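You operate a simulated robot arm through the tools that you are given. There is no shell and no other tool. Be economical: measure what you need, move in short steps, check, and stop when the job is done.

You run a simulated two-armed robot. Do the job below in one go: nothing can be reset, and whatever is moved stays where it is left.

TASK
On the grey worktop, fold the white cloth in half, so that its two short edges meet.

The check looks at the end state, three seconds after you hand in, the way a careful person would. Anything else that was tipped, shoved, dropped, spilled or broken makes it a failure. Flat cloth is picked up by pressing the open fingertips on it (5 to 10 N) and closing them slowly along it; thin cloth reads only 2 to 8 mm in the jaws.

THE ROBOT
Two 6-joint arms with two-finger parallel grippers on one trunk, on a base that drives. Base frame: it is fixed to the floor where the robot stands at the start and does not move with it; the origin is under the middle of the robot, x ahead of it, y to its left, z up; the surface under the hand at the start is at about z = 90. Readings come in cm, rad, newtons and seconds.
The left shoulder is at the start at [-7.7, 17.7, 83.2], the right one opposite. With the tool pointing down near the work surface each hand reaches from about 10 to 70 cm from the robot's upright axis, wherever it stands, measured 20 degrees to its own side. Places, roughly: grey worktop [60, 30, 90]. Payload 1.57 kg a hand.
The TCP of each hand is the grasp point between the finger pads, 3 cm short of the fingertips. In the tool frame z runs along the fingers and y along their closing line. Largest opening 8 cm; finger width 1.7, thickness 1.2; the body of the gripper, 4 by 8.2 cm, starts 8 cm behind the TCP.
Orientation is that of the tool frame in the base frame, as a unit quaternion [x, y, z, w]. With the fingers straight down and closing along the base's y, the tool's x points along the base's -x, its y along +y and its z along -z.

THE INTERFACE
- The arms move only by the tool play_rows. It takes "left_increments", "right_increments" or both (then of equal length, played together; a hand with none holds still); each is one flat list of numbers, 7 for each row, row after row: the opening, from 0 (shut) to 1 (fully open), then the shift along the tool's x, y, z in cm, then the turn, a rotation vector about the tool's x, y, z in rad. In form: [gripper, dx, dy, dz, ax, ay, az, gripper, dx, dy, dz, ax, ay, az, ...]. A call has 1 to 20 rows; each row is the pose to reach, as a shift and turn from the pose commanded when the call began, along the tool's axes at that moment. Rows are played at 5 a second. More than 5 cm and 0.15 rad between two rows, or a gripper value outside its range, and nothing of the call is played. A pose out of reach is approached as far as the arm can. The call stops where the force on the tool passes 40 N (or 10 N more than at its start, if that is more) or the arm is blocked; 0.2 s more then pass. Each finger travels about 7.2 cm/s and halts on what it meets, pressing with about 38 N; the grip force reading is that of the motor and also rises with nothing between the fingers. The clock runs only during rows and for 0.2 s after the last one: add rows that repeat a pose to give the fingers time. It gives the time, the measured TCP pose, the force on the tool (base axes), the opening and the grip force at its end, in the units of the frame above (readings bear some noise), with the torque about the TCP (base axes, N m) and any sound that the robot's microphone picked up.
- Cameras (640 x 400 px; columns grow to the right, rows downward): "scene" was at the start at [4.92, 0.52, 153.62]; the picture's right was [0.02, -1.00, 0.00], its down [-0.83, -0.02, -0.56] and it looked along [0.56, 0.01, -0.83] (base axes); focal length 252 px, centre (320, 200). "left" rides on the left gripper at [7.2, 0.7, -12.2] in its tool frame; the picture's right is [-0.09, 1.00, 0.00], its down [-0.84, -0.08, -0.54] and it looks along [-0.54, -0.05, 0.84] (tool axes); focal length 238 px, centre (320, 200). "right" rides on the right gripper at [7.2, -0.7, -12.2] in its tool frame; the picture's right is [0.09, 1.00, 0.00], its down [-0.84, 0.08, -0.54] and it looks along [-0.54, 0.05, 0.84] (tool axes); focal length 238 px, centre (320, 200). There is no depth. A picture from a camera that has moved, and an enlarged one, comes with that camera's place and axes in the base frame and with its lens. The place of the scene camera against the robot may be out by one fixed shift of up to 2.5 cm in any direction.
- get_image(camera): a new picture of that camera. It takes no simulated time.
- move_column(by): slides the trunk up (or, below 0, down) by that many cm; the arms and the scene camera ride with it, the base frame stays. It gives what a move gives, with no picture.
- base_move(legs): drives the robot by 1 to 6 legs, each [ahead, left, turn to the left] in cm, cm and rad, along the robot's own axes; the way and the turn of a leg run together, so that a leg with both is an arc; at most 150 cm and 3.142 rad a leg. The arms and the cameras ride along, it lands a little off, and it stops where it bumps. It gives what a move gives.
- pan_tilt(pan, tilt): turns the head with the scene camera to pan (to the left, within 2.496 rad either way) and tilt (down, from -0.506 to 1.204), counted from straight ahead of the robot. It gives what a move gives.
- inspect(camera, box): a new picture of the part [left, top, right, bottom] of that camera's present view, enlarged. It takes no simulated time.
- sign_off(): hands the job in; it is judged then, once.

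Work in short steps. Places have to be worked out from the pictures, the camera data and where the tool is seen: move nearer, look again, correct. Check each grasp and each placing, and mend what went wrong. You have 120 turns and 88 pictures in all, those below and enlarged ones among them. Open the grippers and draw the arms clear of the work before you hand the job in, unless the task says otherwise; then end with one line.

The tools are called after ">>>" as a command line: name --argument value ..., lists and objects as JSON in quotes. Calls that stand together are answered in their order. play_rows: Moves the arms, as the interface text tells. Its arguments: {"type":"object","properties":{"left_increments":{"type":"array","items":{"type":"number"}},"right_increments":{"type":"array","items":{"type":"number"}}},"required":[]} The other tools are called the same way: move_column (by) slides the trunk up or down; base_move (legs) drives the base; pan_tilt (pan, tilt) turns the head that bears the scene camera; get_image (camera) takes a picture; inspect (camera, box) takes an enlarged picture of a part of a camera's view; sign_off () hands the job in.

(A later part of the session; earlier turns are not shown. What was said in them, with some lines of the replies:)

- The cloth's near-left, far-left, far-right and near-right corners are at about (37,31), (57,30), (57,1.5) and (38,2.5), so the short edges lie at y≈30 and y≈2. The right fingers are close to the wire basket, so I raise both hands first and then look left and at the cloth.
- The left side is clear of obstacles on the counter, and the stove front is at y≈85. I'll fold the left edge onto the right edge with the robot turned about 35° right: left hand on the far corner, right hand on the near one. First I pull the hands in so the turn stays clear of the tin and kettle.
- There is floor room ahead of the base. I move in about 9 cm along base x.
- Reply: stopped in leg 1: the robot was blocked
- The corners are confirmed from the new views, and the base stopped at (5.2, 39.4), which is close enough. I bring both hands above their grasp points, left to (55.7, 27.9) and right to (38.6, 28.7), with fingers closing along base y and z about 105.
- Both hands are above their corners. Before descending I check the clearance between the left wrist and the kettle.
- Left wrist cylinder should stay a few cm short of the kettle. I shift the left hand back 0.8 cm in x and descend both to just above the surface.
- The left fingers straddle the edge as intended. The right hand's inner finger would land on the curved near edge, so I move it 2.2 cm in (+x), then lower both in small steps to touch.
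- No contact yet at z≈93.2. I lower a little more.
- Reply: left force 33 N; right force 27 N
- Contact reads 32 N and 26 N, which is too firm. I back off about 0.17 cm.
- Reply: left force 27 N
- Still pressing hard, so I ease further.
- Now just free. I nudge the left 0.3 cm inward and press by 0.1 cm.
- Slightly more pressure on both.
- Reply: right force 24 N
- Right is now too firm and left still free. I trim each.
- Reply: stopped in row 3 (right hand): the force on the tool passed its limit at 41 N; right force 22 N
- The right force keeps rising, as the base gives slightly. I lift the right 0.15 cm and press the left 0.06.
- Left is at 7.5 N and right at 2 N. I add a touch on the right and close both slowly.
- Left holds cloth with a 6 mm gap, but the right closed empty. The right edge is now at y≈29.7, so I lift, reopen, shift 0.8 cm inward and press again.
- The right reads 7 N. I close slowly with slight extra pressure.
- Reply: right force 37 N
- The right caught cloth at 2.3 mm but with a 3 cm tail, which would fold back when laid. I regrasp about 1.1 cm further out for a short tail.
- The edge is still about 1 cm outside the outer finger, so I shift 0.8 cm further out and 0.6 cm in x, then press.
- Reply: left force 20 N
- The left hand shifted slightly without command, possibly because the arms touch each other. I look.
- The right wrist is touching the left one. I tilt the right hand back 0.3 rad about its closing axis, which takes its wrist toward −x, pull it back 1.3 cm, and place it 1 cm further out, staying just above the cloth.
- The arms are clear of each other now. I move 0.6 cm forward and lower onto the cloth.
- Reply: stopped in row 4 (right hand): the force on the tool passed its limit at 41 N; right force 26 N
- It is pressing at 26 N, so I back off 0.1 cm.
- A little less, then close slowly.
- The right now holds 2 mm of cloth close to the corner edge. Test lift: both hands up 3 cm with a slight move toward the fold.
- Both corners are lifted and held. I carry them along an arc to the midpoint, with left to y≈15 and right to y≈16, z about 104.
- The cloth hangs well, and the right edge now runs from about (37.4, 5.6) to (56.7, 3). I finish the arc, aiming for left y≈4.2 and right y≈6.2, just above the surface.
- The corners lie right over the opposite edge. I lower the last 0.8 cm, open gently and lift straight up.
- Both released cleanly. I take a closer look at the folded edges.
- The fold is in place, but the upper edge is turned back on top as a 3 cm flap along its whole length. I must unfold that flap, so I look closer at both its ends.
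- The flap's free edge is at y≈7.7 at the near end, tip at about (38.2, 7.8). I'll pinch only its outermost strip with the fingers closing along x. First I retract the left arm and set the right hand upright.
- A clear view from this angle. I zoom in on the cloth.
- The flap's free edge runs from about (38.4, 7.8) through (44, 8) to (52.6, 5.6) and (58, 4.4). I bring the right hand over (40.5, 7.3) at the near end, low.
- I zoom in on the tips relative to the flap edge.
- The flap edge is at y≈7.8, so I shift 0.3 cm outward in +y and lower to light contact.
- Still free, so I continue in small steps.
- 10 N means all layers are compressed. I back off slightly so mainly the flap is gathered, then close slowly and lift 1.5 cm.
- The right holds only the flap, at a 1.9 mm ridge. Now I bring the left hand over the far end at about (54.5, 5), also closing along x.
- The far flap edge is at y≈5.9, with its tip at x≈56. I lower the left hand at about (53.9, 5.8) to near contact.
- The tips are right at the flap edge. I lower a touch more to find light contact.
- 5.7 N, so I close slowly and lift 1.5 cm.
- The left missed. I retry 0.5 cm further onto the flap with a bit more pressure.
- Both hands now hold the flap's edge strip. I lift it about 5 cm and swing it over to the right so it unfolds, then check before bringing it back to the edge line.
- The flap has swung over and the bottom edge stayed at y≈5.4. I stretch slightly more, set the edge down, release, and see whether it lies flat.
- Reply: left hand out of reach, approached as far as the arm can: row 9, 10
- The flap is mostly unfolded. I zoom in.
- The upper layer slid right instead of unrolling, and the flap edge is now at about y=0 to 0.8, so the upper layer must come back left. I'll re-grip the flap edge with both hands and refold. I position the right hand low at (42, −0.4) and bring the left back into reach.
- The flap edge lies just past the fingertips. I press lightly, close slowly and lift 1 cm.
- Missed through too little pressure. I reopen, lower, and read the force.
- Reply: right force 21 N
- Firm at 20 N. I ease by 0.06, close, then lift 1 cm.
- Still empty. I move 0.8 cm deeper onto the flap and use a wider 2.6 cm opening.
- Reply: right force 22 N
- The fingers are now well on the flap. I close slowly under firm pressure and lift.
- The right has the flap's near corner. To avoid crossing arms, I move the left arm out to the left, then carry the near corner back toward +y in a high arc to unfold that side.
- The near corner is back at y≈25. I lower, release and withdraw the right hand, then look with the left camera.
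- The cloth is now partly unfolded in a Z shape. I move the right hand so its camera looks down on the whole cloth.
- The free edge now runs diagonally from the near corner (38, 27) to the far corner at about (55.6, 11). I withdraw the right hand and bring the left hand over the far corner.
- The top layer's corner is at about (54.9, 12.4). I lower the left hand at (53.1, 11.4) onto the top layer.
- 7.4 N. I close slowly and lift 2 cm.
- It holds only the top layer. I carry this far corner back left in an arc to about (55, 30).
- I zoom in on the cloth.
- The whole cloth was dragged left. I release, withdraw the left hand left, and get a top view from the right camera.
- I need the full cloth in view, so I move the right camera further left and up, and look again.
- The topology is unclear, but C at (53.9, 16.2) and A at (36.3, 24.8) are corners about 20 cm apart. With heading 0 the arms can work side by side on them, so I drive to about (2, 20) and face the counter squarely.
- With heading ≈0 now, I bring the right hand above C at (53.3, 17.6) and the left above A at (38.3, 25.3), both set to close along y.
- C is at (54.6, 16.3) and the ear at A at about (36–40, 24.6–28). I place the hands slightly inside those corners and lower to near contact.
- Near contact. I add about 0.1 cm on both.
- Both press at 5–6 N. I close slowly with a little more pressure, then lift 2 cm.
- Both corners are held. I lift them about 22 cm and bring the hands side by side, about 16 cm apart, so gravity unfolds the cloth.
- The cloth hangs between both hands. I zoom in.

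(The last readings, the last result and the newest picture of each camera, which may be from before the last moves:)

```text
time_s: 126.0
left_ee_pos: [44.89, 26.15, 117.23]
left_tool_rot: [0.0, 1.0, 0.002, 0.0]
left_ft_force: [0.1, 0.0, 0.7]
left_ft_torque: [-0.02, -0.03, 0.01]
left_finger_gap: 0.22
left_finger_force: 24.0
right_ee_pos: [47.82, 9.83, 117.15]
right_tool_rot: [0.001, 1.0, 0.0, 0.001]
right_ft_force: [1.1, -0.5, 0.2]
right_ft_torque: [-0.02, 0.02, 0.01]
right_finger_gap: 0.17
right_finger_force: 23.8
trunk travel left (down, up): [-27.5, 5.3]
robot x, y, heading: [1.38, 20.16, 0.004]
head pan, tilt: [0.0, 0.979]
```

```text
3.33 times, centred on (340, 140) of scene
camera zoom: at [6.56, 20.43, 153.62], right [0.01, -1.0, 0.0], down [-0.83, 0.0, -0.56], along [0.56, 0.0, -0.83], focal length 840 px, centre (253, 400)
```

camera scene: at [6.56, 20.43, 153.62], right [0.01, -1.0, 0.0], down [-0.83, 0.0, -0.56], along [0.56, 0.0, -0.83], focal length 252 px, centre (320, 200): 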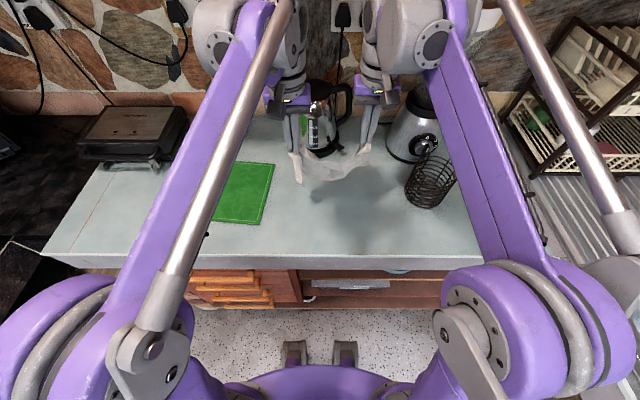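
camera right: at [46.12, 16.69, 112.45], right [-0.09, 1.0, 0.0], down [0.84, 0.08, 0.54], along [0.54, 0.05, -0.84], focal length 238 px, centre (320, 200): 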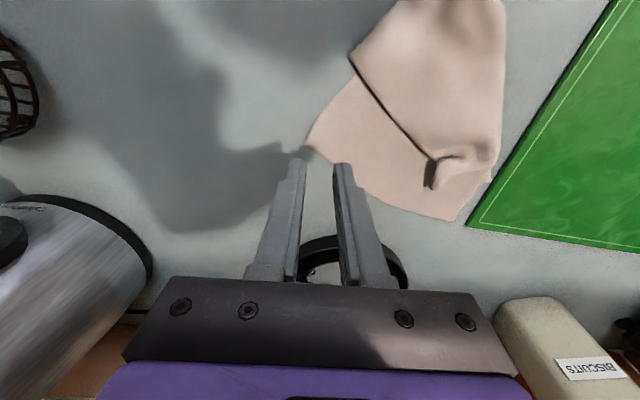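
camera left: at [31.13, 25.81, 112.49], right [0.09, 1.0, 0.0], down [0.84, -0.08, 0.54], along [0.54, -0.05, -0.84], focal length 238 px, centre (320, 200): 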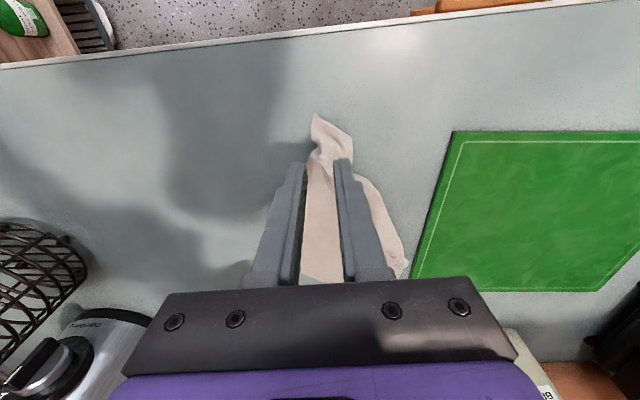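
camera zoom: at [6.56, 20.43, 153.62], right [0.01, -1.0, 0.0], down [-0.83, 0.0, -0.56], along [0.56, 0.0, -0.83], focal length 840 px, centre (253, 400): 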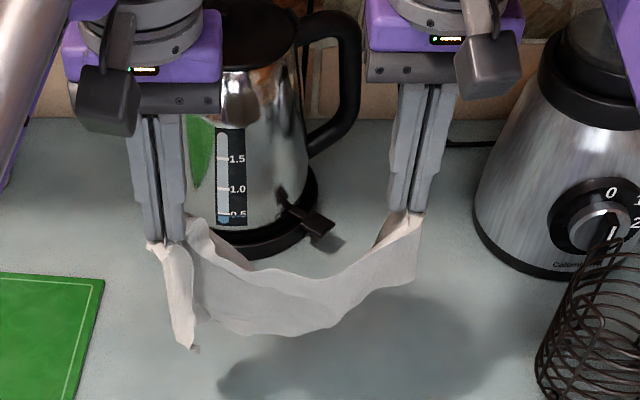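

The hands hold opposite corners, A = near-left and C = far-right. I spread them along the diagonal so the cloth opens, above the near side of the worktop.

>>> play_rows --left_increments '[0, 2.5, -0.7, 0.5, 0, 0, 0, 0, 5, -1.5, 1, 0, 0, 0, 0, 7.5, -2.2, 1.5, 0, 0, 0, 0, 10, -3, 2, 0, 0, 0, 0, 12.3, -3.7, 2.5, 0, 0, 0, 0, 14.5, -4.4, 3, 0, 0, 0, 0, 14.5, -4.4, 3, 0, 0, 0]' --right_increments '[0, 0.2, -2.1, 0.5, 0, 0, 0, 0, 0.4, -4.2, 1, 0, 0, 0, 0, 0.6, -6.3, 1.5, 0, 0, 0, 0, 0.8, -8.4, 2, 0, 0, 0, 0, 1, -10.5, 2.5, 0, 0, 0, 0, 1.1, -12.6, 3, 0, 0, 0, 0, 1.1, -12.6, 3, 0, 0, 0]'

>>> get_image --camera "scene"

```text
time_s: 127.3
left_ee_pos: [32.99, 21.75, 114.64]
left_tool_rot: [0.002, 1.0, -0.007, 0.005]
left_ft_force: [12.8, -23.1, 0.5]
left_ft_torque: [-0.71, -0.44, -0.07]
left_finger_gap: 0.23
left_finger_force: 23.4
right_ee_pos: [46.52, 0.44, 114.86]
right_tool_rot: [-0.002, 1.0, 0.007, -0.003]
right_ft_force: [-13.7, 22.7, 0.3]
right_ft_torque: [0.68, 0.41, -0.07]
right_finger_gap: 0.2
right_finger_force: 23.5
trunk travel left (down, up): [-27.5, 5.3]
robot x, y, heading: [2.03, 20.0, 0.006]
head pan, tilt: [0.0, 0.979]
stopped in row 6 (left hand): the force on the tool passed its limit at 47 N (the readings are from after the stop); the commanded pose is now the measured one
```

```text
12 pictures are left
camera scene: at [6.52, 20.41, 153.62], right [0.01, -1.0, 0.0], down [-0.83, 0.0, -0.56], along [0.56, 0.0, -0.83], focal length 252 px, centre (320, 200)
```

scene: 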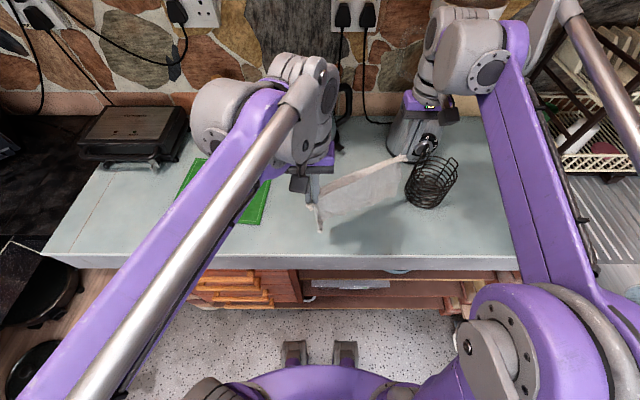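

Taut at 25 cm separation. I zoom in to see the hanging shape.

>>> inspect --camera "scene" --box '[280, 120, 460, 255]'

```text
2.96 times, centred on (370, 188) of scene
camera zoom: at [6.52, 20.41, 153.62], right [0.01, -1.0, 0.0], down [-0.83, 0.0, -0.56], along [0.56, 0.0, -0.83], focal length 746 px, centre (172, 237)
```

zoom: 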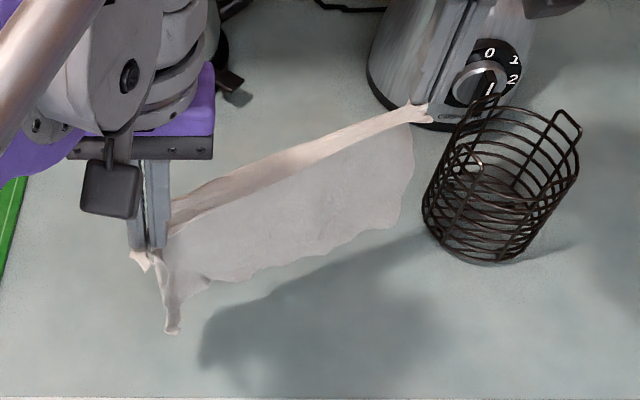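

The hanging sheet is a full rectangle: A and C are the two ends of a long edge, so the cloth is open now. I align the hands at x≈54, then lower while drawing back toward x≈38 so it lies flat with its long side along y.

>>> play_rows --left_increments '[0, -3.5, 0.9, 0.2, 0, 0, 0, 0, -7, 1.8, 0.4, 0, 0, 0, 0, -10.5, 2.7, 0.6, 0, 0, 0, 0, -14, 3.5, 0.8, 0, 0, 0, 0, -17.5, 4.4, 1, 0, 0, 0, 0, -21, 5.3, 1.1, 0, 0, 0, 0, -20, 5.3, 3.1, 0, 0, 0, 0, -19, 5.3, 4.6, 0, 0, 0, 0, -17, 5.3, 5.6, 0, 0, 0, 0, -15, 5.3, 6.8, 0, 0, 0, 0, -13, 5.3, 8.3, 0, 0, 0, 0, -11, 5.3, 10.1, 0, 0, 0, 0, -9, 5.3, 12.6, 0, 0, 0, 0, -7.3, 5.3, 15.1, 0, 0, 0, 0, -6.2, 5.3, 17.6, 0, 0, 0, 0, -5.5, 5.3, 19.8, 0, 0, 0, 0, -5, 5.3, 20.4, 0, 0, 0, 0, -5, 5.3, 20.4, 0, 0, 0]' --right_increments '[0, -1.2, 0.6, 0.2, 0, 0, 0, 0, -2.5, 1, 0.4, 0, 0, 0, 0, -3.7, 1.3, 0.7, 0, 0, 0, 0, -5, 1.6, 0.9, 0, 0, 0, 0, -6.2, 1.9, 1.1, 0, 0, 0, 0, -7.5, 2.1, 1.3, 0, 0, 0, 0, -6.5, 2.1, 3.3, 0, 0, 0, 0, -5.5, 2.1, 4.8, 0, 0, 0, 0, -3.5, 2.1, 5.8, 0, 0, 0, 0, -1.5, 2.1, 7, 0, 0, 0, 0, 0.5, 2.1, 8.5, 0, 0, 0, 0, 2.5, 2.1, 10.3, 0, 0, 0, 0, 4.5, 2.1, 12.8, 0, 0, 0, 0, 6.2, 2.1, 15.3, 0, 0, 0, 0, 7.3, 2.1, 17.8, 0, 0, 0, 0, 8, 2.1, 20, 0, 0, 0, 0, 8.5, 2.1, 20.6, 0, 0, 0, 0, 8.5, 2.1, 20.6, 0, 0, 0]'

>>> inspect --camera "scene" --box '[210, 100, 450, 270]'

```text
time_s: 131.1
left_ee_pos: [38.09, 27.02, 94.06]
left_tool_rot: [0.002, 1.0, -0.005, 0.003]
left_ft_force: [-1.6, -24.5, 0.2]
left_ft_torque: [-0.74, 0.07, -0.27]
left_finger_gap: 0.25
left_finger_force: 23.6
right_ee_pos: [38.02, 2.54, 94.17]
right_tool_rot: [-0.001, 1.0, 0.007, -0.003]
right_ft_force: [1.9, 25.2, 0.2]
right_ft_torque: [0.72, -0.04, -0.24]
right_finger_gap: 0.18
right_finger_force: 23.4
trunk travel left (down, up): [-27.5, 5.3]
robot x, y, heading: [1.57, 20.08, 0.0]
head pan, tilt: [0.0, 0.979]
```

```text
2.35 times, centred on (330, 185) of scene
camera zoom: at [6.59, 20.41, 153.62], right [0.01, -1.0, 0.0], down [-0.83, 0.0, -0.56], along [0.56, 0.0, -0.83], focal length 593 px, centre (296, 235)
```

zoom: 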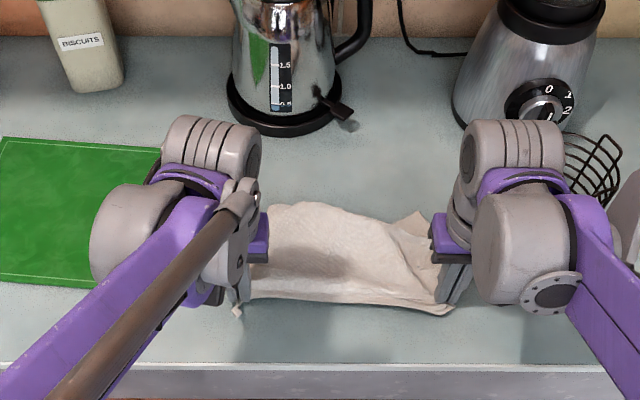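

The cloth lies open, held at its two near corners. I relax the tension, release the right corner on the table and move the right hand away.

>>> play_rows --left_increments '[0, 0, -0.3, 0, 0, 0, 0, 0, 0, -0.7, 0, 0, 0, 0, 0, 0, -0.8, 0, 0, 0, 0, 0, 0, -0.8, 0, 0, 0, 0, 0, 0, -0.8, 0, 0, 0, 0, 0, 0, -0.8, 0, 0, 0, 0, 0, 0, -0.8, 0, 0, 0, 0, 0, 0, -0.8, 0, 0, 0, 0, 0, 0, -0.8, 0, 0, 0, 0, 0, 0, -0.8, 0, 0, 0, 0]' --right_increments '[0, 0, 0, 0.4, 0, 0, 0, 0, 0, 0, 0.8, 0, 0, 0, 0.1, 0, 0, 0.8, 0, 0, 0, 0.25, 0, 0, 0.8, 0, 0, 0, 0.25, 0, 0, 0, 0, 0, 0, 0.25, 0, 0, -4, 0, 0, 0, 0.25, 0, 0, -8, 0, 0, 0, 0.25, 2, -3, -12, 0, 0, 0, 0.25, 4, -7, -14, 0, 0, 0, 0.25, 6, -11, -14, 0, 0, 0]'

>>> get_image --camera "scene"

```text
refused: row 8 steps farther than a row can; nothing moved
```

```text
9 pictures are left
camera scene: at [6.59, 20.41, 153.62], right [0.01, -1.0, 0.0], down [-0.83, 0.0, -0.56], along [0.56, 0.0, -0.83], focal length 252 px, centre (320, 200)
```

scene: 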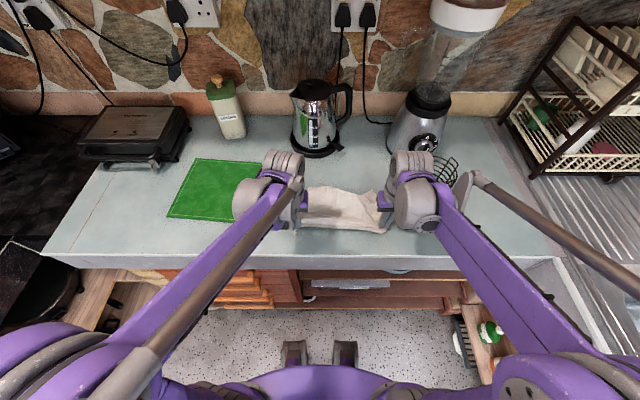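

The call was refused because one row stepped too far. I resend with smaller steps and hold the picture until after.

>>> play_rows --left_increments '[0, 0, -0.3, 0, 0, 0, 0, 0, 0, -0.7, 0, 0, 0, 0, 0, 0, -0.8, 0, 0, 0, 0, 0, 0, -0.8, 0, 0, 0, 0, 0, 0, -0.8, 0, 0, 0, 0, 0, 0, -0.8, 0, 0, 0, 0, 0, 0, -0.8, 0, 0, 0, 0, 0, 0, -0.8, 0, 0, 0, 0, 0, 0, -0.8, 0, 0, 0, 0, 0, 0, -0.8, 0, 0, 0, 0, 0, 0, -0.8, 0, 0, 0, 0]' --right_increments '[0, 0, 0, 0.4, 0, 0, 0, 0, 0, 0, 0.8, 0, 0, 0, 0.1, 0, 0, 0.8, 0, 0, 0, 0.25, 0, 0, 0.8, 0, 0, 0, 0.25, 0, 0, 0, 0, 0, 0, 0.25, 0, 0, -4, 0, 0, 0, 0.25, 0, 0, -8, 0, 0, 0, 0.25, 1, -1, -12, 0, 0, 0, 0.25, 2, -4, -14, 0, 0, 0, 0.25, 4, -8, -14, 0, 0, 0, 0.25, 5, -12, -14, 0, 0, 0]'

>>> inspect --camera "scene" --box '[240, 140, 440, 270]'

```text
time_s: 133.5
left_ee_pos: [38.22, 26.42, 94.24]
left_tool_rot: [0.002, 1.0, -0.003, 0.003]
left_ft_force: [0.2, 0.2, 0.1]
left_ft_torque: [-0.01, 0.04, 0.03]
left_finger_gap: 0.2
left_finger_force: 24.1
right_ee_pos: [33.12, -9.82, 108.25]
right_tool_rot: [-0.002, 1.0, 0.004, -0.003]
right_ft_force: [0.1, -0.1, 0.6]
right_ft_torque: [-0.02, 0.04, -0.01]
right_finger_gap: 2.02
right_finger_force: 0.0
trunk travel left (down, up): [-27.5, 5.3]
robot x, y, heading: [1.55, 19.54, 0.001]
head pan, tilt: [0.0, 0.979]
```

```text
3.08 times, centred on (340, 205) of scene
camera zoom: at [6.6, 20.36, 153.62], right [0.01, -1.0, 0.0], down [-0.83, 0.0, -0.56], along [0.56, 0.0, -0.83], focal length 775 px, centre (258, 185)
```

zoom: 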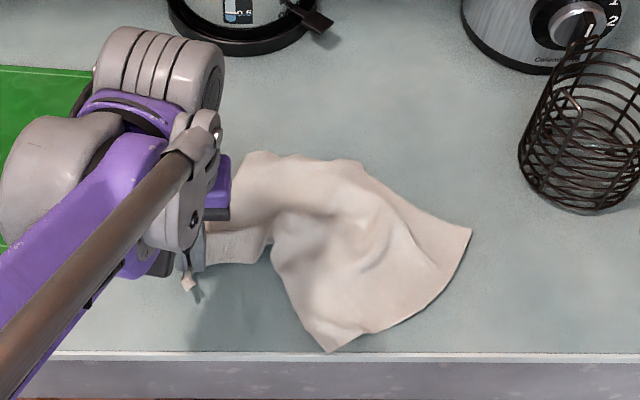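

Releasing let the right end swing: the right short edge now runs from about (42, 0) to (31, 14), and the cloth is open at an angle. I fold in place, first carrying the held left corner over onto the right edge's near corner.

>>> play_rows --left_increments '[0, 0, -0.5, -3, 0, 0, 0, 0, 0.5, -1.5, -6, 0, 0, 0, 0, 1.2, -3, -8, 0, 0, 0, 0, 2, -5, -9, 0, 0, 0, 0, 3, -7.5, -9, 0, 0, 0, 0, 4, -10, -7.5, 0, 0, 0, 0, 4.6, -11.6, -5, 0, 0, 0, 0, 5, -12.4, -2.5, 0, 0, 0, 0, 5, -12.6, -0.5, 0, 0, 0, 0, 5, -12.6, 0.9, 0, 0, 0, 0.1, 5, -12.6, 0.9, 0, 0, 0, 0.25, 5, -12.6, 0.8, 0, 0, 0, 0.25, 5, -12.6, -1, 0, 0, 0, 0.25, 5, -12.6, -5, 0, 0, 0, 0.25, 5, -11, -9.5, 0, 0, 0, 0.25, 6, -7, -12, 0, 0, 0, 0.25, 7, -2.5, -12, 0, 0, 0, 0.25, 8, 2, -12, 0, 0, 0, 0.25, 8, 6, -12, 0, 0, 0]'

>>> inspect --camera "scene" --box '[240, 140, 440, 270]'

```text
time_s: 137.5
left_ee_pos: [30.07, 32.57, 106.14]
left_tool_rot: [0.001, 1.0, -0.005, 0.003]
left_ft_force: [0.3, -0.5, -0.1]
left_ft_torque: [0.01, -0.04, 0.0]
left_finger_gap: 1.99
left_finger_force: 0.2
right_ee_pos: [33.15, -9.74, 108.17]
right_tool_rot: [0.0, 1.0, 0.005, -0.003]
right_ft_force: [0.8, -1.2, -1.1]
right_ft_torque: [0.05, 0.04, 0.01]
right_finger_gap: 2.01
right_finger_force: 0.1
trunk travel left (down, up): [-27.5, 5.3]
robot x, y, heading: [1.45, 20.25, 0.01]
head pan, tilt: [0.0, 0.979]
```

```text
3.08 times, centred on (340, 205) of scene
camera zoom: at [6.57, 20.44, 153.62], right [0.01, -1.0, 0.0], down [-0.83, 0.0, -0.56], along [0.56, 0.0, -0.83], focal length 775 px, centre (258, 185)
```

zoom: 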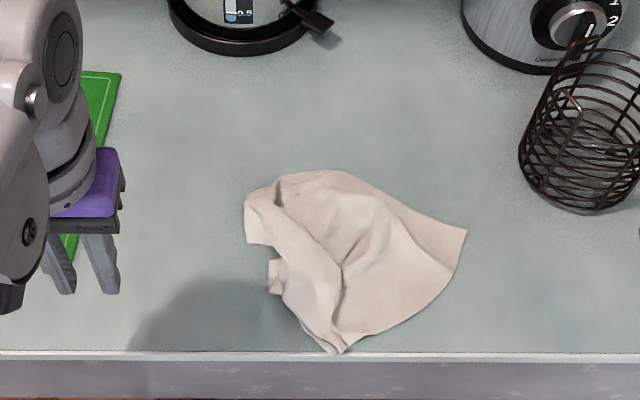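

One half is over. The other left corner seems to be near (45–46, 20). I bring the right hand there for a close look.

>>> play_rows --right_increments '[0.25, 0, 3.5, -1, 0, 0, 0, 0.25, 0, 7, -2, 0, 0, 0, 0.25, -1, 10.5, -2, 0, 0, 0, 0.25, -3, 14, -2, 0, 0, 0, 0.25, -5, 17.5, -1, 0, 0, 0, 0.25, -7, 21, 0, 0, 0, 0, 0.25, -9, 24.5, 1, 0, 0, 0, 0.25, -11, 27.5, 2, 0, 0, 0]'

>>> get_image --camera "right"

```text
time_s: 139.3
left_ee_pos: [30.12, 32.5, 105.98]
left_tool_rot: [0.001, 1.0, -0.004, 0.003]
left_ft_force: [-0.2, -0.8, -0.5]
left_ft_torque: [0.0, 0.01, 0.0]
left_finger_gap: 2.02
left_finger_force: 0.2
right_ee_pos: [44.08, 17.87, 106.28]
right_tool_rot: [0.0, 1.0, 0.003, -0.003]
right_ft_force: [0.0, 0.0, -0.3]
right_ft_torque: [-0.03, 0.02, -0.03]
right_finger_gap: 2.01
right_finger_force: 0.0
trunk travel left (down, up): [-27.5, 5.3]
robot x, y, heading: [1.75, 20.06, 0.01]
head pan, tilt: [0.0, 0.979]
```

```text
6 pictures are left
camera right: at [37.08, 16.97, 118.59], right [-0.09, 1.0, 0.01], down [0.84, 0.07, 0.54], along [0.54, 0.06, -0.84], focal length 238 px, centre (320, 200)
```

right: 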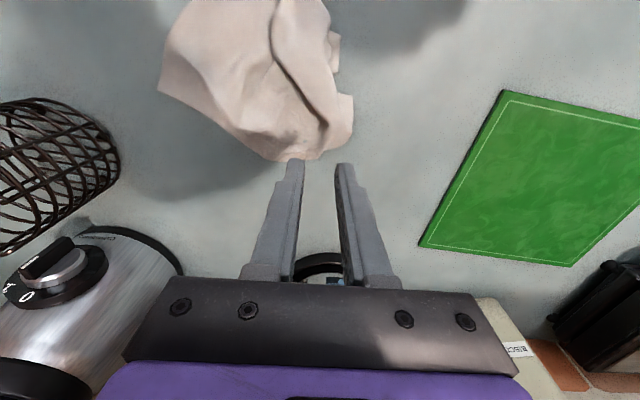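

The top strip's free edge faces right, with its corner at about (46.6, 18.4), which is a natural direction for carrying it over. I lower the right hand at (45.4, 19.2) onto the strip.

>>> play_rows --right_increments '[0.2, -1.3, 1.3, 4, 0, 0, 0, 0.2, -1.3, 1.3, 8, 0, 0, 0, 0.2, -1.3, 1.3, 11.5, 0, 0, 0, 0.2, -1.3, 1.3, 12.8, 0, 0, 0, 0.2, -1.3, 1.3, 13.1, 0, 0, 0, 0.2, -1.3, 1.3, 13.1, 0, 0, 0]'

```text
time_s: 140.7
left_ee_pos: [30.06, 32.44, 106.13]
left_tool_rot: [0.002, 1.0, -0.005, 0.003]
left_ft_force: [-1.2, -0.4, -0.1]
left_ft_torque: [-0.01, 0.02, -0.01]
left_finger_gap: 1.99
left_finger_force: 0.1
right_ee_pos: [45.32, 19.21, 93.14]
right_tool_rot: [-0.001, 1.0, 0.004, -0.003]
right_ft_force: [1.0, -0.3, 3.8]
right_ft_torque: [0.03, 0.04, -0.01]
right_finger_gap: 1.63
right_finger_force: 0.1
trunk travel left (down, up): [-27.5, 5.3]
robot x, y, heading: [1.44, 19.72, 0.008]
head pan, tilt: [0.0, 0.979]
```

Light contact at 4 N. I close slowly with slight extra pressure and lift 1.5 cm.

>>> play_rows --right_increments '[0.2, 0, 0, 0.04, 0, 0, 0, 0.18, 0, 0, 0.06, 0, 0, 0, 0.16, 0, 0, 0.06, 0, 0, 0, 0.14, 0, 0, 0.06, 0, 0, 0, 0.12, 0, 0, 0.06, 0, 0, 0, 0.1, 0, 0, 0.06, 0, 0, 0, 0.08, 0, 0, 0.06, 0, 0, 0, 0.06, 0, 0, 0.06, 0, 0, 0, 0.04, 0, 0, 0.06, 0, 0, 0, 0.02, 0, 0, 0.06, 0, 0, 0, 0, 0, 0, 0.06, 0, 0, 0, 0, 0, 0, 0.06, 0, 0, 0, 0, 0, 0, -0.7, 0, 0, 0, 0, 0, 0, -1.5, 0, 0, 0, 0, 0, 0, -1.5, 0, 0, 0]'

```text
time_s: 143.9
left_ee_pos: [30.06, 32.49, 106.01]
left_tool_rot: [0.001, 1.0, -0.005, 0.004]
left_ft_force: [0.7, -0.3, 0.0]
left_ft_torque: [0.0, 0.03, -0.05]
left_finger_gap: 2.0
left_finger_force: 0.1
right_ee_pos: [45.3, 19.13, 94.79]
right_tool_rot: [0.0, 1.0, 0.004, -0.003]
right_ft_force: [-0.2, 0.5, -0.4]
right_ft_torque: [0.0, 0.02, 0.04]
right_finger_gap: 0.18
right_finger_force: 23.2
trunk travel left (down, up): [-27.5, 5.3]
robot x, y, heading: [1.73, 19.72, 0.007]
head pan, tilt: [0.0, 0.979]
```

It holds the single top layer. I carry it over to the right edge's far corner near (42.8, 1.8) in an arc and lower.

>>> play_rows --right_increments '[0, 0, -0.5, -2, 0, 0, 0, 0, 0.2, -1.5, -4, 0, 0, 0, 0, 0.4, -3.5, -5.5, 0, 0, 0, 0, 0.7, -6, -6, 0, 0, 0, 0, 1, -8.5, -6, 0, 0, 0, 0, 1.4, -11, -5.5, 0, 0, 0, 0, 1.8, -13.3, -4.5, 0, 0, 0, 0, 2.1, -15.2, -3, 0, 0, 0, 0, 2.3, -16.6, -1.2, 0, 0, 0, 0, 2.3, -17.3, 0.5, 0, 0, 0, 0, 2.3, -17.3, 0.8, 0, 0, 0]'

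>>> inspect --camera "scene" --box '[240, 140, 440, 270]'

```text
time_s: 146.3
left_ee_pos: [30.08, 32.49, 106.01]
left_tool_rot: [0.001, 1.0, -0.005, 0.002]
left_ft_force: [0.1, -0.2, 0.3]
left_ft_torque: [0.02, 0.0, 0.02]
left_finger_gap: 1.98
left_finger_force: 0.1
right_ee_pos: [42.85, 1.87, 93.75]
right_tool_rot: [0.0, 1.0, 0.005, -0.003]
right_ft_force: [-0.2, 0.0, 0.3]
right_ft_torque: [0.02, -0.03, 0.01]
right_finger_gap: 0.18
right_finger_force: 23.3
trunk travel left (down, up): [-27.5, 5.3]
robot x, y, heading: [1.3, 19.97, 0.0]
head pan, tilt: [0.0, 0.979]
```

```text
3.08 times, centred on (340, 205) of scene
camera zoom: at [6.55, 20.42, 153.62], right [0.01, -1.0, 0.0], down [-0.83, 0.0, -0.56], along [0.56, 0.0, -0.83], focal length 775 px, centre (258, 185)
```

zoom: 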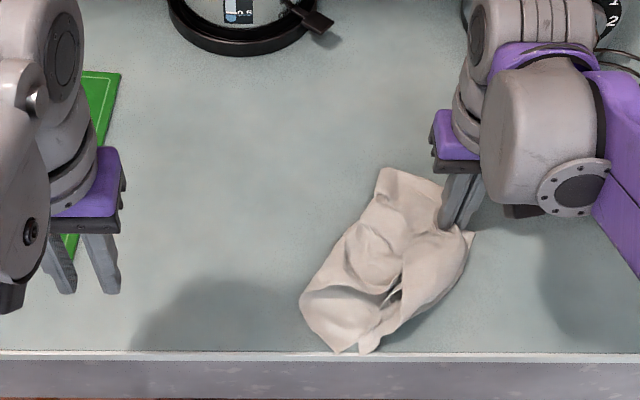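

That looks like a proper half fold, with the fold line on the left and the edges together on the right. I release gently and draw both hands away.

>>> play_rows --right_increments '[0, 0, 0, 0.5, 0, 0, 0, 0.08, 0, 0, 0.5, 0, 0, 0, 0.16, 0, 0, 0.5, 0, 0, 0, 0.22, 0, 0, 0.4, 0, 0, 0, 0.22, 0, 0, -1, 0, 0, 0, 0.22, 0, 0, -4, 0, 0, 0, 0.22, 0, 0, -8, 0, 0, 0, 0.22, 0, 0, -12, 0, 0, 0, 0.22, 2, -2, -15, 0, 0, 0, 0.22, 5, -5, -15, 0, 0, 0, 0.22, 8, -8, -15, 0, 0, 0]'

>>> inspect --camera "scene" --box '[270, 150, 430, 260]'

```text
time_s: 148.7
left_ee_pos: [29.97, 32.47, 106.05]
left_tool_rot: [0.002, 1.0, -0.005, 0.003]
left_ft_force: [0.2, 0.0, -0.4]
left_ft_torque: [-0.02, 0.0, 0.02]
left_finger_gap: 2.0
left_finger_force: 0.1
right_ee_pos: [34.99, -6.31, 108.76]
right_tool_rot: [0.0, 1.0, 0.005, -0.002]
right_ft_force: [-0.4, -0.1, -0.1]
right_ft_torque: [-0.03, -0.01, -0.03]
right_finger_gap: 1.8
right_finger_force: 0.1
trunk travel left (down, up): [-27.5, 5.3]
robot x, y, heading: [1.51, 19.89, 0.006]
head pan, tilt: [0.0, 0.979]
```

```text
3.64 times, centred on (350, 205) of scene
camera zoom: at [6.46, 20.39, 153.62], right [0.01, -1.0, 0.0], down [-0.83, 0.0, -0.56], along [0.56, 0.0, -0.83], focal length 916 px, centre (211, 182)
```

zoom: 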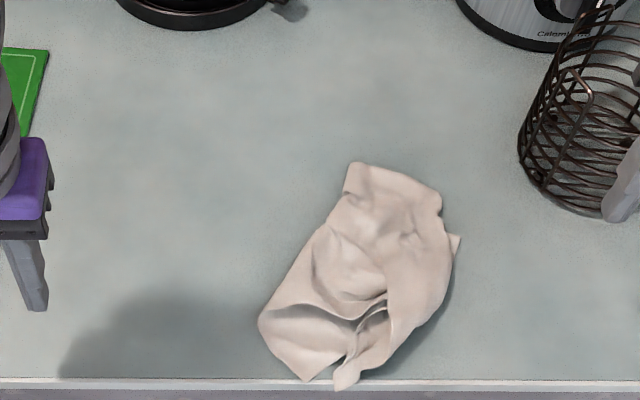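

Both hands are clear and the fold is made, though the near end looks bunched. I take a close look from above with the right camera.

>>> play_rows --right_increments '[0.22, 1, 3, -2, 0, 0, 0, 0.22, 2, 7, -4, 0, 0, 0, 0.22, 3, 11, -5, 0, 0, 0, 0.22, 4, 15, -5, 0, 0, 0, 0.22, 5, 18, -5, 0, 0, 0]'

>>> inspect --camera "right" --box '[200, 20, 420, 200]'

```text
time_s: 149.9
left_ee_pos: [30.16, 32.4, 106.02]
left_tool_rot: [0.001, 1.0, -0.005, 0.004]
left_ft_force: [0.3, 0.4, 0.1]
left_ft_torque: [-0.03, 0.01, -0.01]
left_finger_gap: 1.99
left_finger_force: 0.1
right_ee_pos: [30.15, 11.71, 113.91]
right_tool_rot: [0.0, 1.0, 0.003, -0.003]
right_ft_force: [0.0, -0.3, 0.1]
right_ft_torque: [0.01, 0.01, -0.01]
right_finger_gap: 1.75
right_finger_force: 0.1
trunk travel left (down, up): [-27.5, 5.3]
robot x, y, heading: [1.45, 19.97, 0.006]
head pan, tilt: [0.0, 0.979]
```

```text
2.22 times, centred on (310, 110) of right
camera zoom: at [23.02, 10.83, 126.22], right [-0.09, 1.0, 0.01], down [0.84, 0.07, 0.54], along [0.54, 0.06, -0.84], focal length 530 px, centre (342, 400)
```

zoom: 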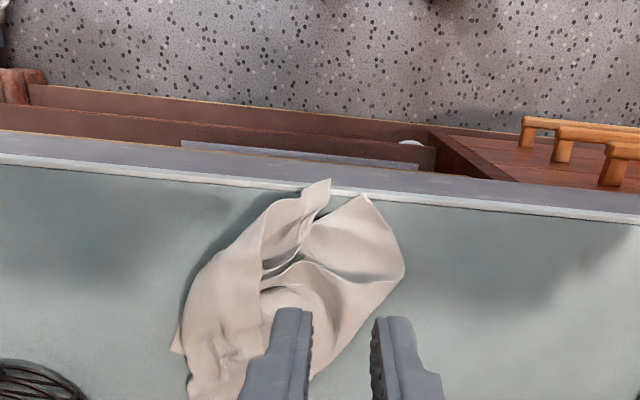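

The top layer's near part is still doubled back: its free corner is almost at the right corner, but the slack lies in a roll. I move the right hand away and use the left to pinch the top layer near (35.2, 13.4) and draw the slack toward the fold side.

>>> play_rows --right_increments '[0.22, -1, -4, 0, 0, 0, 0, 0.22, -2, -8, 0, 0, 0, 0, 0.22, -3, -12, 0, 0, 0, 0, 0.22, -4, -16, 0, 0, 0, 0, 0.22, -5, -20, 0, 0, 0, 0, 0.22, -5, -20, 0, 0, 0, 0, 0.22, -5, -20, 0, 0, 0, 0, 0.22, -5, -20, 0, 0, 0, 0, 0.22, -5, -20, 0, 0, 0, 0]' --left_increments '[0.22, -0.5, -3, 0, 0, 0, 0, 0.22, -1.5, -6, 0, 0, 0, 0, 0.22, -2.5, -9.5, 1, 0, 0, 0, 0.22, -3.5, -13, 2, 0, 0, 0, 0.22, -4.5, -16, 4, 0, 0, 0, 0.22, -5.1, -18.5, 7, 0, 0, 0, 0.22, -5.1, -19, 10, 0, 0, 0, 0.22, -5.1, -19, 12.2, 0, 0, 0, 0.22, -5.1, -19, 12.7, 0, 0, 0]'

```text
time_s: 151.9
left_ee_pos: [35.18, 13.38, 93.64]
left_tool_rot: [0.002, 1.0, -0.005, 0.004]
left_ft_force: [0.1, 0.4, -0.6]
left_ft_torque: [0.01, -0.01, 0.02]
left_finger_gap: 1.77
left_finger_force: 0.0
right_ee_pos: [35.18, -8.21, 113.63]
right_tool_rot: [-0.001, 1.0, 0.004, -0.002]
right_ft_force: [1.1, 0.4, 0.5]
right_ft_torque: [0.04, 0.01, -0.04]
right_finger_gap: 1.76
right_finger_force: 0.1
trunk travel left (down, up): [-27.5, 5.3]
robot x, y, heading: [1.54, 20.06, 0.005]
head pan, tilt: [0.0, 0.979]
```

I lower to light contact.

>>> play_rows --left_increments '[0.22, 0, 0, 0.2, 0, 0, 0, 0.22, 0, 0, 0.4, 0, 0, 0, 0.22, 0, 0, 0.48, 0, 0, 0, 0.22, 0, 0, 0.48, 0, 0, 0]'

```text
time_s: 152.9
left_ee_pos: [35.26, 13.51, 93.16]
left_tool_rot: [0.002, 1.0, -0.004, 0.002]
left_ft_force: [0.8, -1.1, 9.5]
left_ft_torque: [0.14, -0.08, -0.02]
left_finger_gap: 1.77
left_finger_force: 0.0
right_ee_pos: [35.04, -8.22, 113.63]
right_tool_rot: [-0.001, 1.0, 0.004, -0.002]
right_ft_force: [-0.4, 0.5, 0.5]
right_ft_torque: [0.01, -0.03, 0.0]
right_finger_gap: 1.78
right_finger_force: 0.1
trunk travel left (down, up): [-27.5, 5.3]
robot x, y, heading: [1.47, 20.0, 0.006]
head pan, tilt: [0.0, 0.979]
```

9.5 N. I close slowly, lift 1.2 cm and check the grip.

>>> play_rows --left_increments '[0.2, 0, 0, -0.03, 0, 0, 0, 0.18, 0, 0, -0.03, 0, 0, 0, 0.16, 0, 0, -0.03, 0, 0, 0, 0.14, 0, 0, -0.03, 0, 0, 0, 0.12, 0, 0, -0.03, 0, 0, 0, 0.1, 0, 0, -0.03, 0, 0, 0, 0.08, 0, 0, -0.03, 0, 0, 0, 0.06, 0, 0, -0.03, 0, 0, 0, 0.04, 0, 0, -0.03, 0, 0, 0, 0.02, 0, 0, -0.03, 0, 0, 0, 0, 0, 0, -0.03, 0, 0, 0, 0, 0, 0, -0.03, 0, 0, 0, 0, 0, 0, -0.6, 0, 0, 0, 0, 0, 0, -1.2, 0, 0, 0, 0, 0, 0, -1.2, 0, 0, 0]'

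```text
time_s: 156.1
left_ee_pos: [35.19, 13.42, 94.32]
left_tool_rot: [0.002, 1.0, -0.004, 0.003]
left_ft_force: [0.6, 0.8, 0.3]
left_ft_torque: [0.01, 0.0, 0.04]
left_finger_gap: 0.18
left_finger_force: 23.3
right_ee_pos: [35.12, -8.28, 113.62]
right_tool_rot: [-0.001, 1.0, 0.005, -0.002]
right_ft_force: [0.4, -0.9, -0.7]
right_ft_torque: [-0.02, -0.01, -0.03]
right_finger_gap: 1.78
right_finger_force: 0.0
trunk travel left (down, up): [-27.5, 5.3]
robot x, y, heading: [1.99, 19.91, 0.002]
head pan, tilt: [0.0, 0.979]
```

It holds one layer. I draw it 7 cm toward the fold side, low, release, and look.

>>> play_rows --left_increments '[0, -0.2, 0.7, -0.4, 0, 0, 0, 0, -0.5, 1.6, -0.6, 0, 0, 0, 0, -0.9, 2.7, -0.6, 0, 0, 0, 0, -1.3, 3.8, -0.5, 0, 0, 0, 0, -1.7, 4.9, -0.2, 0, 0, 0, 0, -2.1, 6, 0.2, 0, 0, 0, 0, -2.4, 7, 0.8, 0, 0, 0, 0, -2.4, 7, 1.1, 0, 0, 0, 0.1, -2.4, 7, 1.1, 0, 0, 0, 0.2, -2.4, 7, 1, 0, 0, 0, 0.2, -2.4, 7, -1, 0, 0, 0, 0.2, -2.4, 7, -5, 0, 0, 0, 0.2, -2.4, 8, -9, 0, 0, 0, 0.2, -1, 11, -12, 0, 0, 0, 0.2, 0, 15, -13, 0, 0, 0, 0.2, 1, 19, -13, 0, 0, 0]'

>>> inspect --camera "scene" --box '[270, 150, 430, 260]'

```text
time_s: 159.5
left_ee_pos: [34.22, 32.7, 107.29]
left_tool_rot: [0.002, 1.0, -0.004, 0.003]
left_ft_force: [0.4, 0.3, 0.2]
left_ft_torque: [-0.02, -0.05, 0.05]
left_finger_gap: 1.61
left_finger_force: 0.0
right_ee_pos: [35.15, -8.27, 113.64]
right_tool_rot: [-0.001, 1.0, 0.005, -0.002]
right_ft_force: [-0.2, 0.5, 0.4]
right_ft_torque: [0.0, -0.03, 0.02]
right_finger_gap: 1.75
right_finger_force: 0.1
trunk travel left (down, up): [-27.5, 5.3]
robot x, y, heading: [1.37, 19.93, 0.0]
head pan, tilt: [0.0, 0.979]
```

```text
3.64 times, centred on (350, 205) of scene
camera zoom: at [6.5, 20.47, 153.62], right [0.01, -1.0, 0.0], down [-0.83, 0.0, -0.56], along [0.56, 0.0, -0.83], focal length 916 px, centre (211, 182)
```

zoom: 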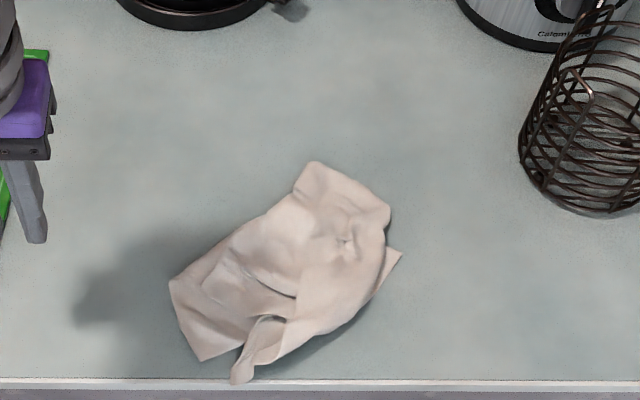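

Better: the roll has closed up and the cloth forms a folded rectangle. One corner of the top layer, at about (32, 18), sits about 3 cm short of the bottom corner at (32, 21), so I use the right hand to nudge it over.

>>> play_rows --right_increments '[0.22, 0.3, 4, 0, 0, 0, 0, 0.22, 0.6, 8, 0, 0, 0, 0, 0.22, 1, 12, 0, 0, 0, 0, 0.22, 1.4, 16, 2, 0, 0, 0, 0.22, 1.8, 20, 4, 0, 0, 0, 0.22, 2.2, 23.5, 7, 0, 0, 0, 0.22, 2.5, 26, 10, 0, 0, 0, 0.22, 2.5, 26, 14, 0, 0, 0, 0.22, 2.5, 26, 18, 0, 0, 0, 0.22, 2.5, 26, 20, 0, 0, 0]'

>>> play_rows --right_increments '[0.22, 0, 0, 0.2, 0, 0, 0, 0.22, 0, 0, 0.4, 0, 0, 0, 0.22, 0, 0, 0.47, 0, 0, 0, 0.22, 0, 0, 0.47, 0, 0, 0]'

>>> inspect --camera "right" --box '[240, 80, 420, 230]'

```text
time_s: 161.7
left_ee_pos: [34.19, 32.59, 107.22]
left_tool_rot: [0.002, 1.0, -0.005, 0.003]
left_ft_force: [-0.4, -0.6, -0.1]
left_ft_torque: [0.0, -0.02, -0.01]
left_finger_gap: 1.58
left_finger_force: 0.1
right_ee_pos: [32.46, 17.88, 93.93]
right_tool_rot: [0.0, 1.0, 0.004, -0.003]
right_ft_force: [0.2, 0.0, -0.2]
right_ft_torque: [0.02, -0.02, 0.03]
right_finger_gap: 1.76
right_finger_force: 0.1
trunk travel left (down, up): [-27.5, 5.3]
robot x, y, heading: [1.71, 20.03, -0.001]
head pan, tilt: [0.0, 0.979]
```

```text
time_s: 162.7
left_ee_pos: [34.15, 32.6, 107.22]
left_tool_rot: [0.002, 1.0, -0.005, 0.004]
left_ft_force: [0.4, 0.6, -0.2]
left_ft_torque: [0.02, 0.0, 0.06]
left_finger_gap: 1.59
left_finger_force: 0.0
right_ee_pos: [32.43, 17.81, 93.5]
right_tool_rot: [-0.001, 1.0, 0.005, -0.002]
right_ft_force: [-0.4, -1.3, 0.2]
right_ft_torque: [-0.01, 0.0, 0.02]
right_finger_gap: 1.77
right_finger_force: 0.1
trunk travel left (down, up): [-27.5, 5.3]
robot x, y, heading: [1.65, 19.77, 0.003]
head pan, tilt: [0.0, 0.979]
```

```text
2.67 times, centred on (330, 155) of right
camera zoom: at [25.39, 16.94, 105.78], right [-0.09, 1.0, 0.01], down [0.84, 0.07, 0.54], along [0.54, 0.06, -0.84], focal length 636 px, centre (293, 320)
```

zoom: 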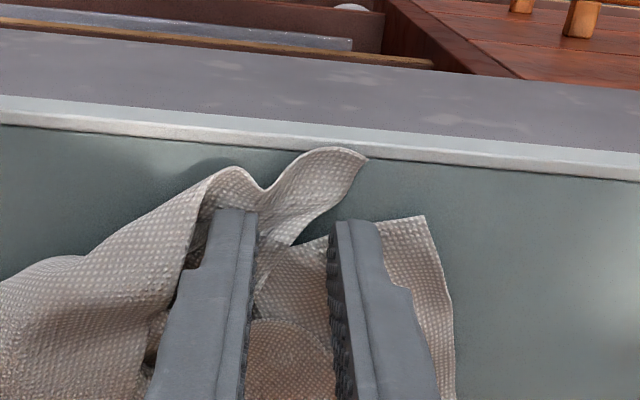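

The top layer's ear is just ahead of the fingers at about (31.1, 18), and the bottom corner is at (32, 21.3). I straddle the ear, close on it, move it (+1.7, +2) and set it down.

>>> play_rows --right_increments '[0.25, 0, 0, -1.2, 0, 0, 0, 0.25, 1.2, 0.2, -1.5, 0, 0, 0, 0.25, 1.2, 0.2, -0.5, 0, 0, 0, 0.25, 1.2, 0.2, 0.1, 0, 0, 0, 0.2, 1.2, 0.2, 0.15, 0, 0, 0, 0.15, 1.2, 0.2, 0.15, 0, 0, 0, 0.1, 1.2, 0.2, 0.15, 0, 0, 0, 0.05, 1.2, 0.2, 0.15, 0, 0, 0, 0, 1.2, 0.2, 0.15, 0, 0, 0, 0, 1.2, 0.2, 0.15, 0, 0, 0, 0, 1.2, 0.2, -0.6, 0, 0, 0, 0, 1.2, 0.2, -0.6, 0, 0, 0]'

```text
time_s: 165.3
left_ee_pos: [34.24, 32.61, 107.11]
left_tool_rot: [0.002, 1.0, -0.004, 0.003]
left_ft_force: [0.7, -0.1, 0.0]
left_ft_torque: [-0.04, 0.01, 0.03]
left_finger_gap: 1.59
left_finger_force: 0.0
right_ee_pos: [31.34, 17.93, 94.1]
right_tool_rot: [-0.001, 1.0, 0.005, -0.003]
right_ft_force: [-0.1, 0.2, -0.5]
right_ft_torque: [0.02, 0.01, -0.06]
right_finger_gap: 0.1
right_finger_force: 23.1
trunk travel left (down, up): [-27.5, 5.3]
robot x, y, heading: [1.73, 19.96, 0.01]
head pan, tilt: [0.0, 0.979]
```

It holds a single layer, so I shift it to the bottom corner, release and withdraw upward.

>>> play_rows --right_increments '[0, -0.4, 0.5, -0.5, 0, 0, 0, 0, -0.9, 1.2, -0.7, 0, 0, 0, 0, -1.4, 1.9, -0.5, 0, 0, 0, 0, -1.7, 2.3, 0, 0, 0, 0, 0, -1.7, 2.3, 0.7, 0, 0, 0, 0.08, -1.7, 2.3, 0.75, 0, 0, 0, 0.18, -1.7, 2.3, 0.7, 0, 0, 0, 0.22, -1.7, 2.3, -0.5, 0, 0, 0, 0.22, -1.7, 2.3, -4, 0, 0, 0, 0.22, -1.7, 2.3, -8, 0, 0, 0, 0.22, -1, 1, -12, 0, 0, 0, 0.22, 0, -3, -14, 0, 0, 0, 0.22, 0, -7, -14, 0, 0, 0, 0.22, 0, -11, -14, 0, 0, 0, 0.22, 0, -15, -14, 0, 0, 0, 0.22, 0, -19, -14, 0, 0, 0]'

>>> inspect --camera "scene" --box '[260, 150, 420, 260]'

```text
time_s: 168.7
left_ee_pos: [34.22, 32.57, 107.14]
left_tool_rot: [0.002, 1.0, -0.003, 0.004]
left_ft_force: [-1.0, -0.4, 0.2]
left_ft_torque: [-0.01, -0.01, 0.02]
left_finger_gap: 1.59
left_finger_force: 0.0
right_ee_pos: [31.24, -1.22, 107.96]
right_tool_rot: [0.0, 1.0, 0.005, -0.003]
right_ft_force: [-0.4, -0.1, 0.1]
right_ft_torque: [0.02, 0.01, 0.01]
right_finger_gap: 1.76
right_finger_force: 0.1
trunk travel left (down, up): [-27.5, 5.3]
robot x, y, heading: [1.64, 20.15, 0.003]
head pan, tilt: [0.0, 0.979]
```

```text
3.64 times, centred on (340, 205) of scene
camera zoom: at [6.58, 20.37, 153.62], right [0.01, -1.0, 0.0], down [-0.83, 0.0, -0.56], along [0.56, 0.0, -0.83], focal length 916 px, centre (247, 182)
```

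zoom: 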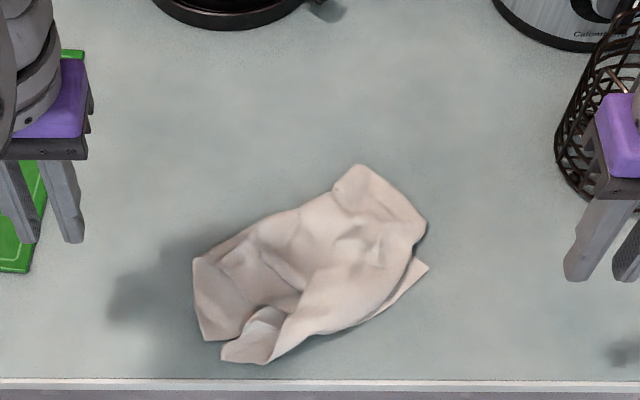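

The cloth is folded with its short edges brought together along the right side, and nothing else was disturbed. My pictures are used up, so I open the grippers fully, raise both hands clear and hand in.

>>> play_rows --left_increments '[0.6, 0, 2, -3, 0, 0, 0, 1, 0, 4, -6, 0, 0, 0, 1, 0, 4, -6, 0, 0, 0]' --right_increments '[0.6, 1, -1, -3, 0, 0, 0, 1, 2, -2, -6, 0, 0, 0, 1, 2, -2, -6, 0, 0, 0]'

>>> sign_off

```text
time_s: 169.5
left_ee_pos: [34.23, 36.61, 113.16]
left_tool_rot: [0.002, 1.0, -0.004, 0.004]
left_ft_force: [0.1, 0.1, 0.2]
left_ft_torque: [0.0, 0.01, -0.01]
left_finger_gap: 7.98
left_finger_force: 0.0
right_ee_pos: [29.33, -3.15, 113.86]
right_tool_rot: [-0.001, 1.0, 0.005, -0.002]
right_ft_force: [0.0, -0.1, -0.9]
right_ft_torque: [-0.02, 0.0, -0.02]
right_finger_gap: 8.04
right_finger_force: 0.1
trunk travel left (down, up): [-27.5, 5.3]
robot x, y, heading: [2.19, 20.09, 0.001]
head pan, tilt: [0.0, 0.979]
```

```text
The job is handed in.
```

I handed in the white cloth folded over with its short edges roughly together, but the fold is wrinkled, a couple of cm off at the corners, probably not exactly at the middle, and angled at the counter's front edge; nothing else looked moved in the pictures, both grippers are open and clear, and the last picture was before that final withdrawal.
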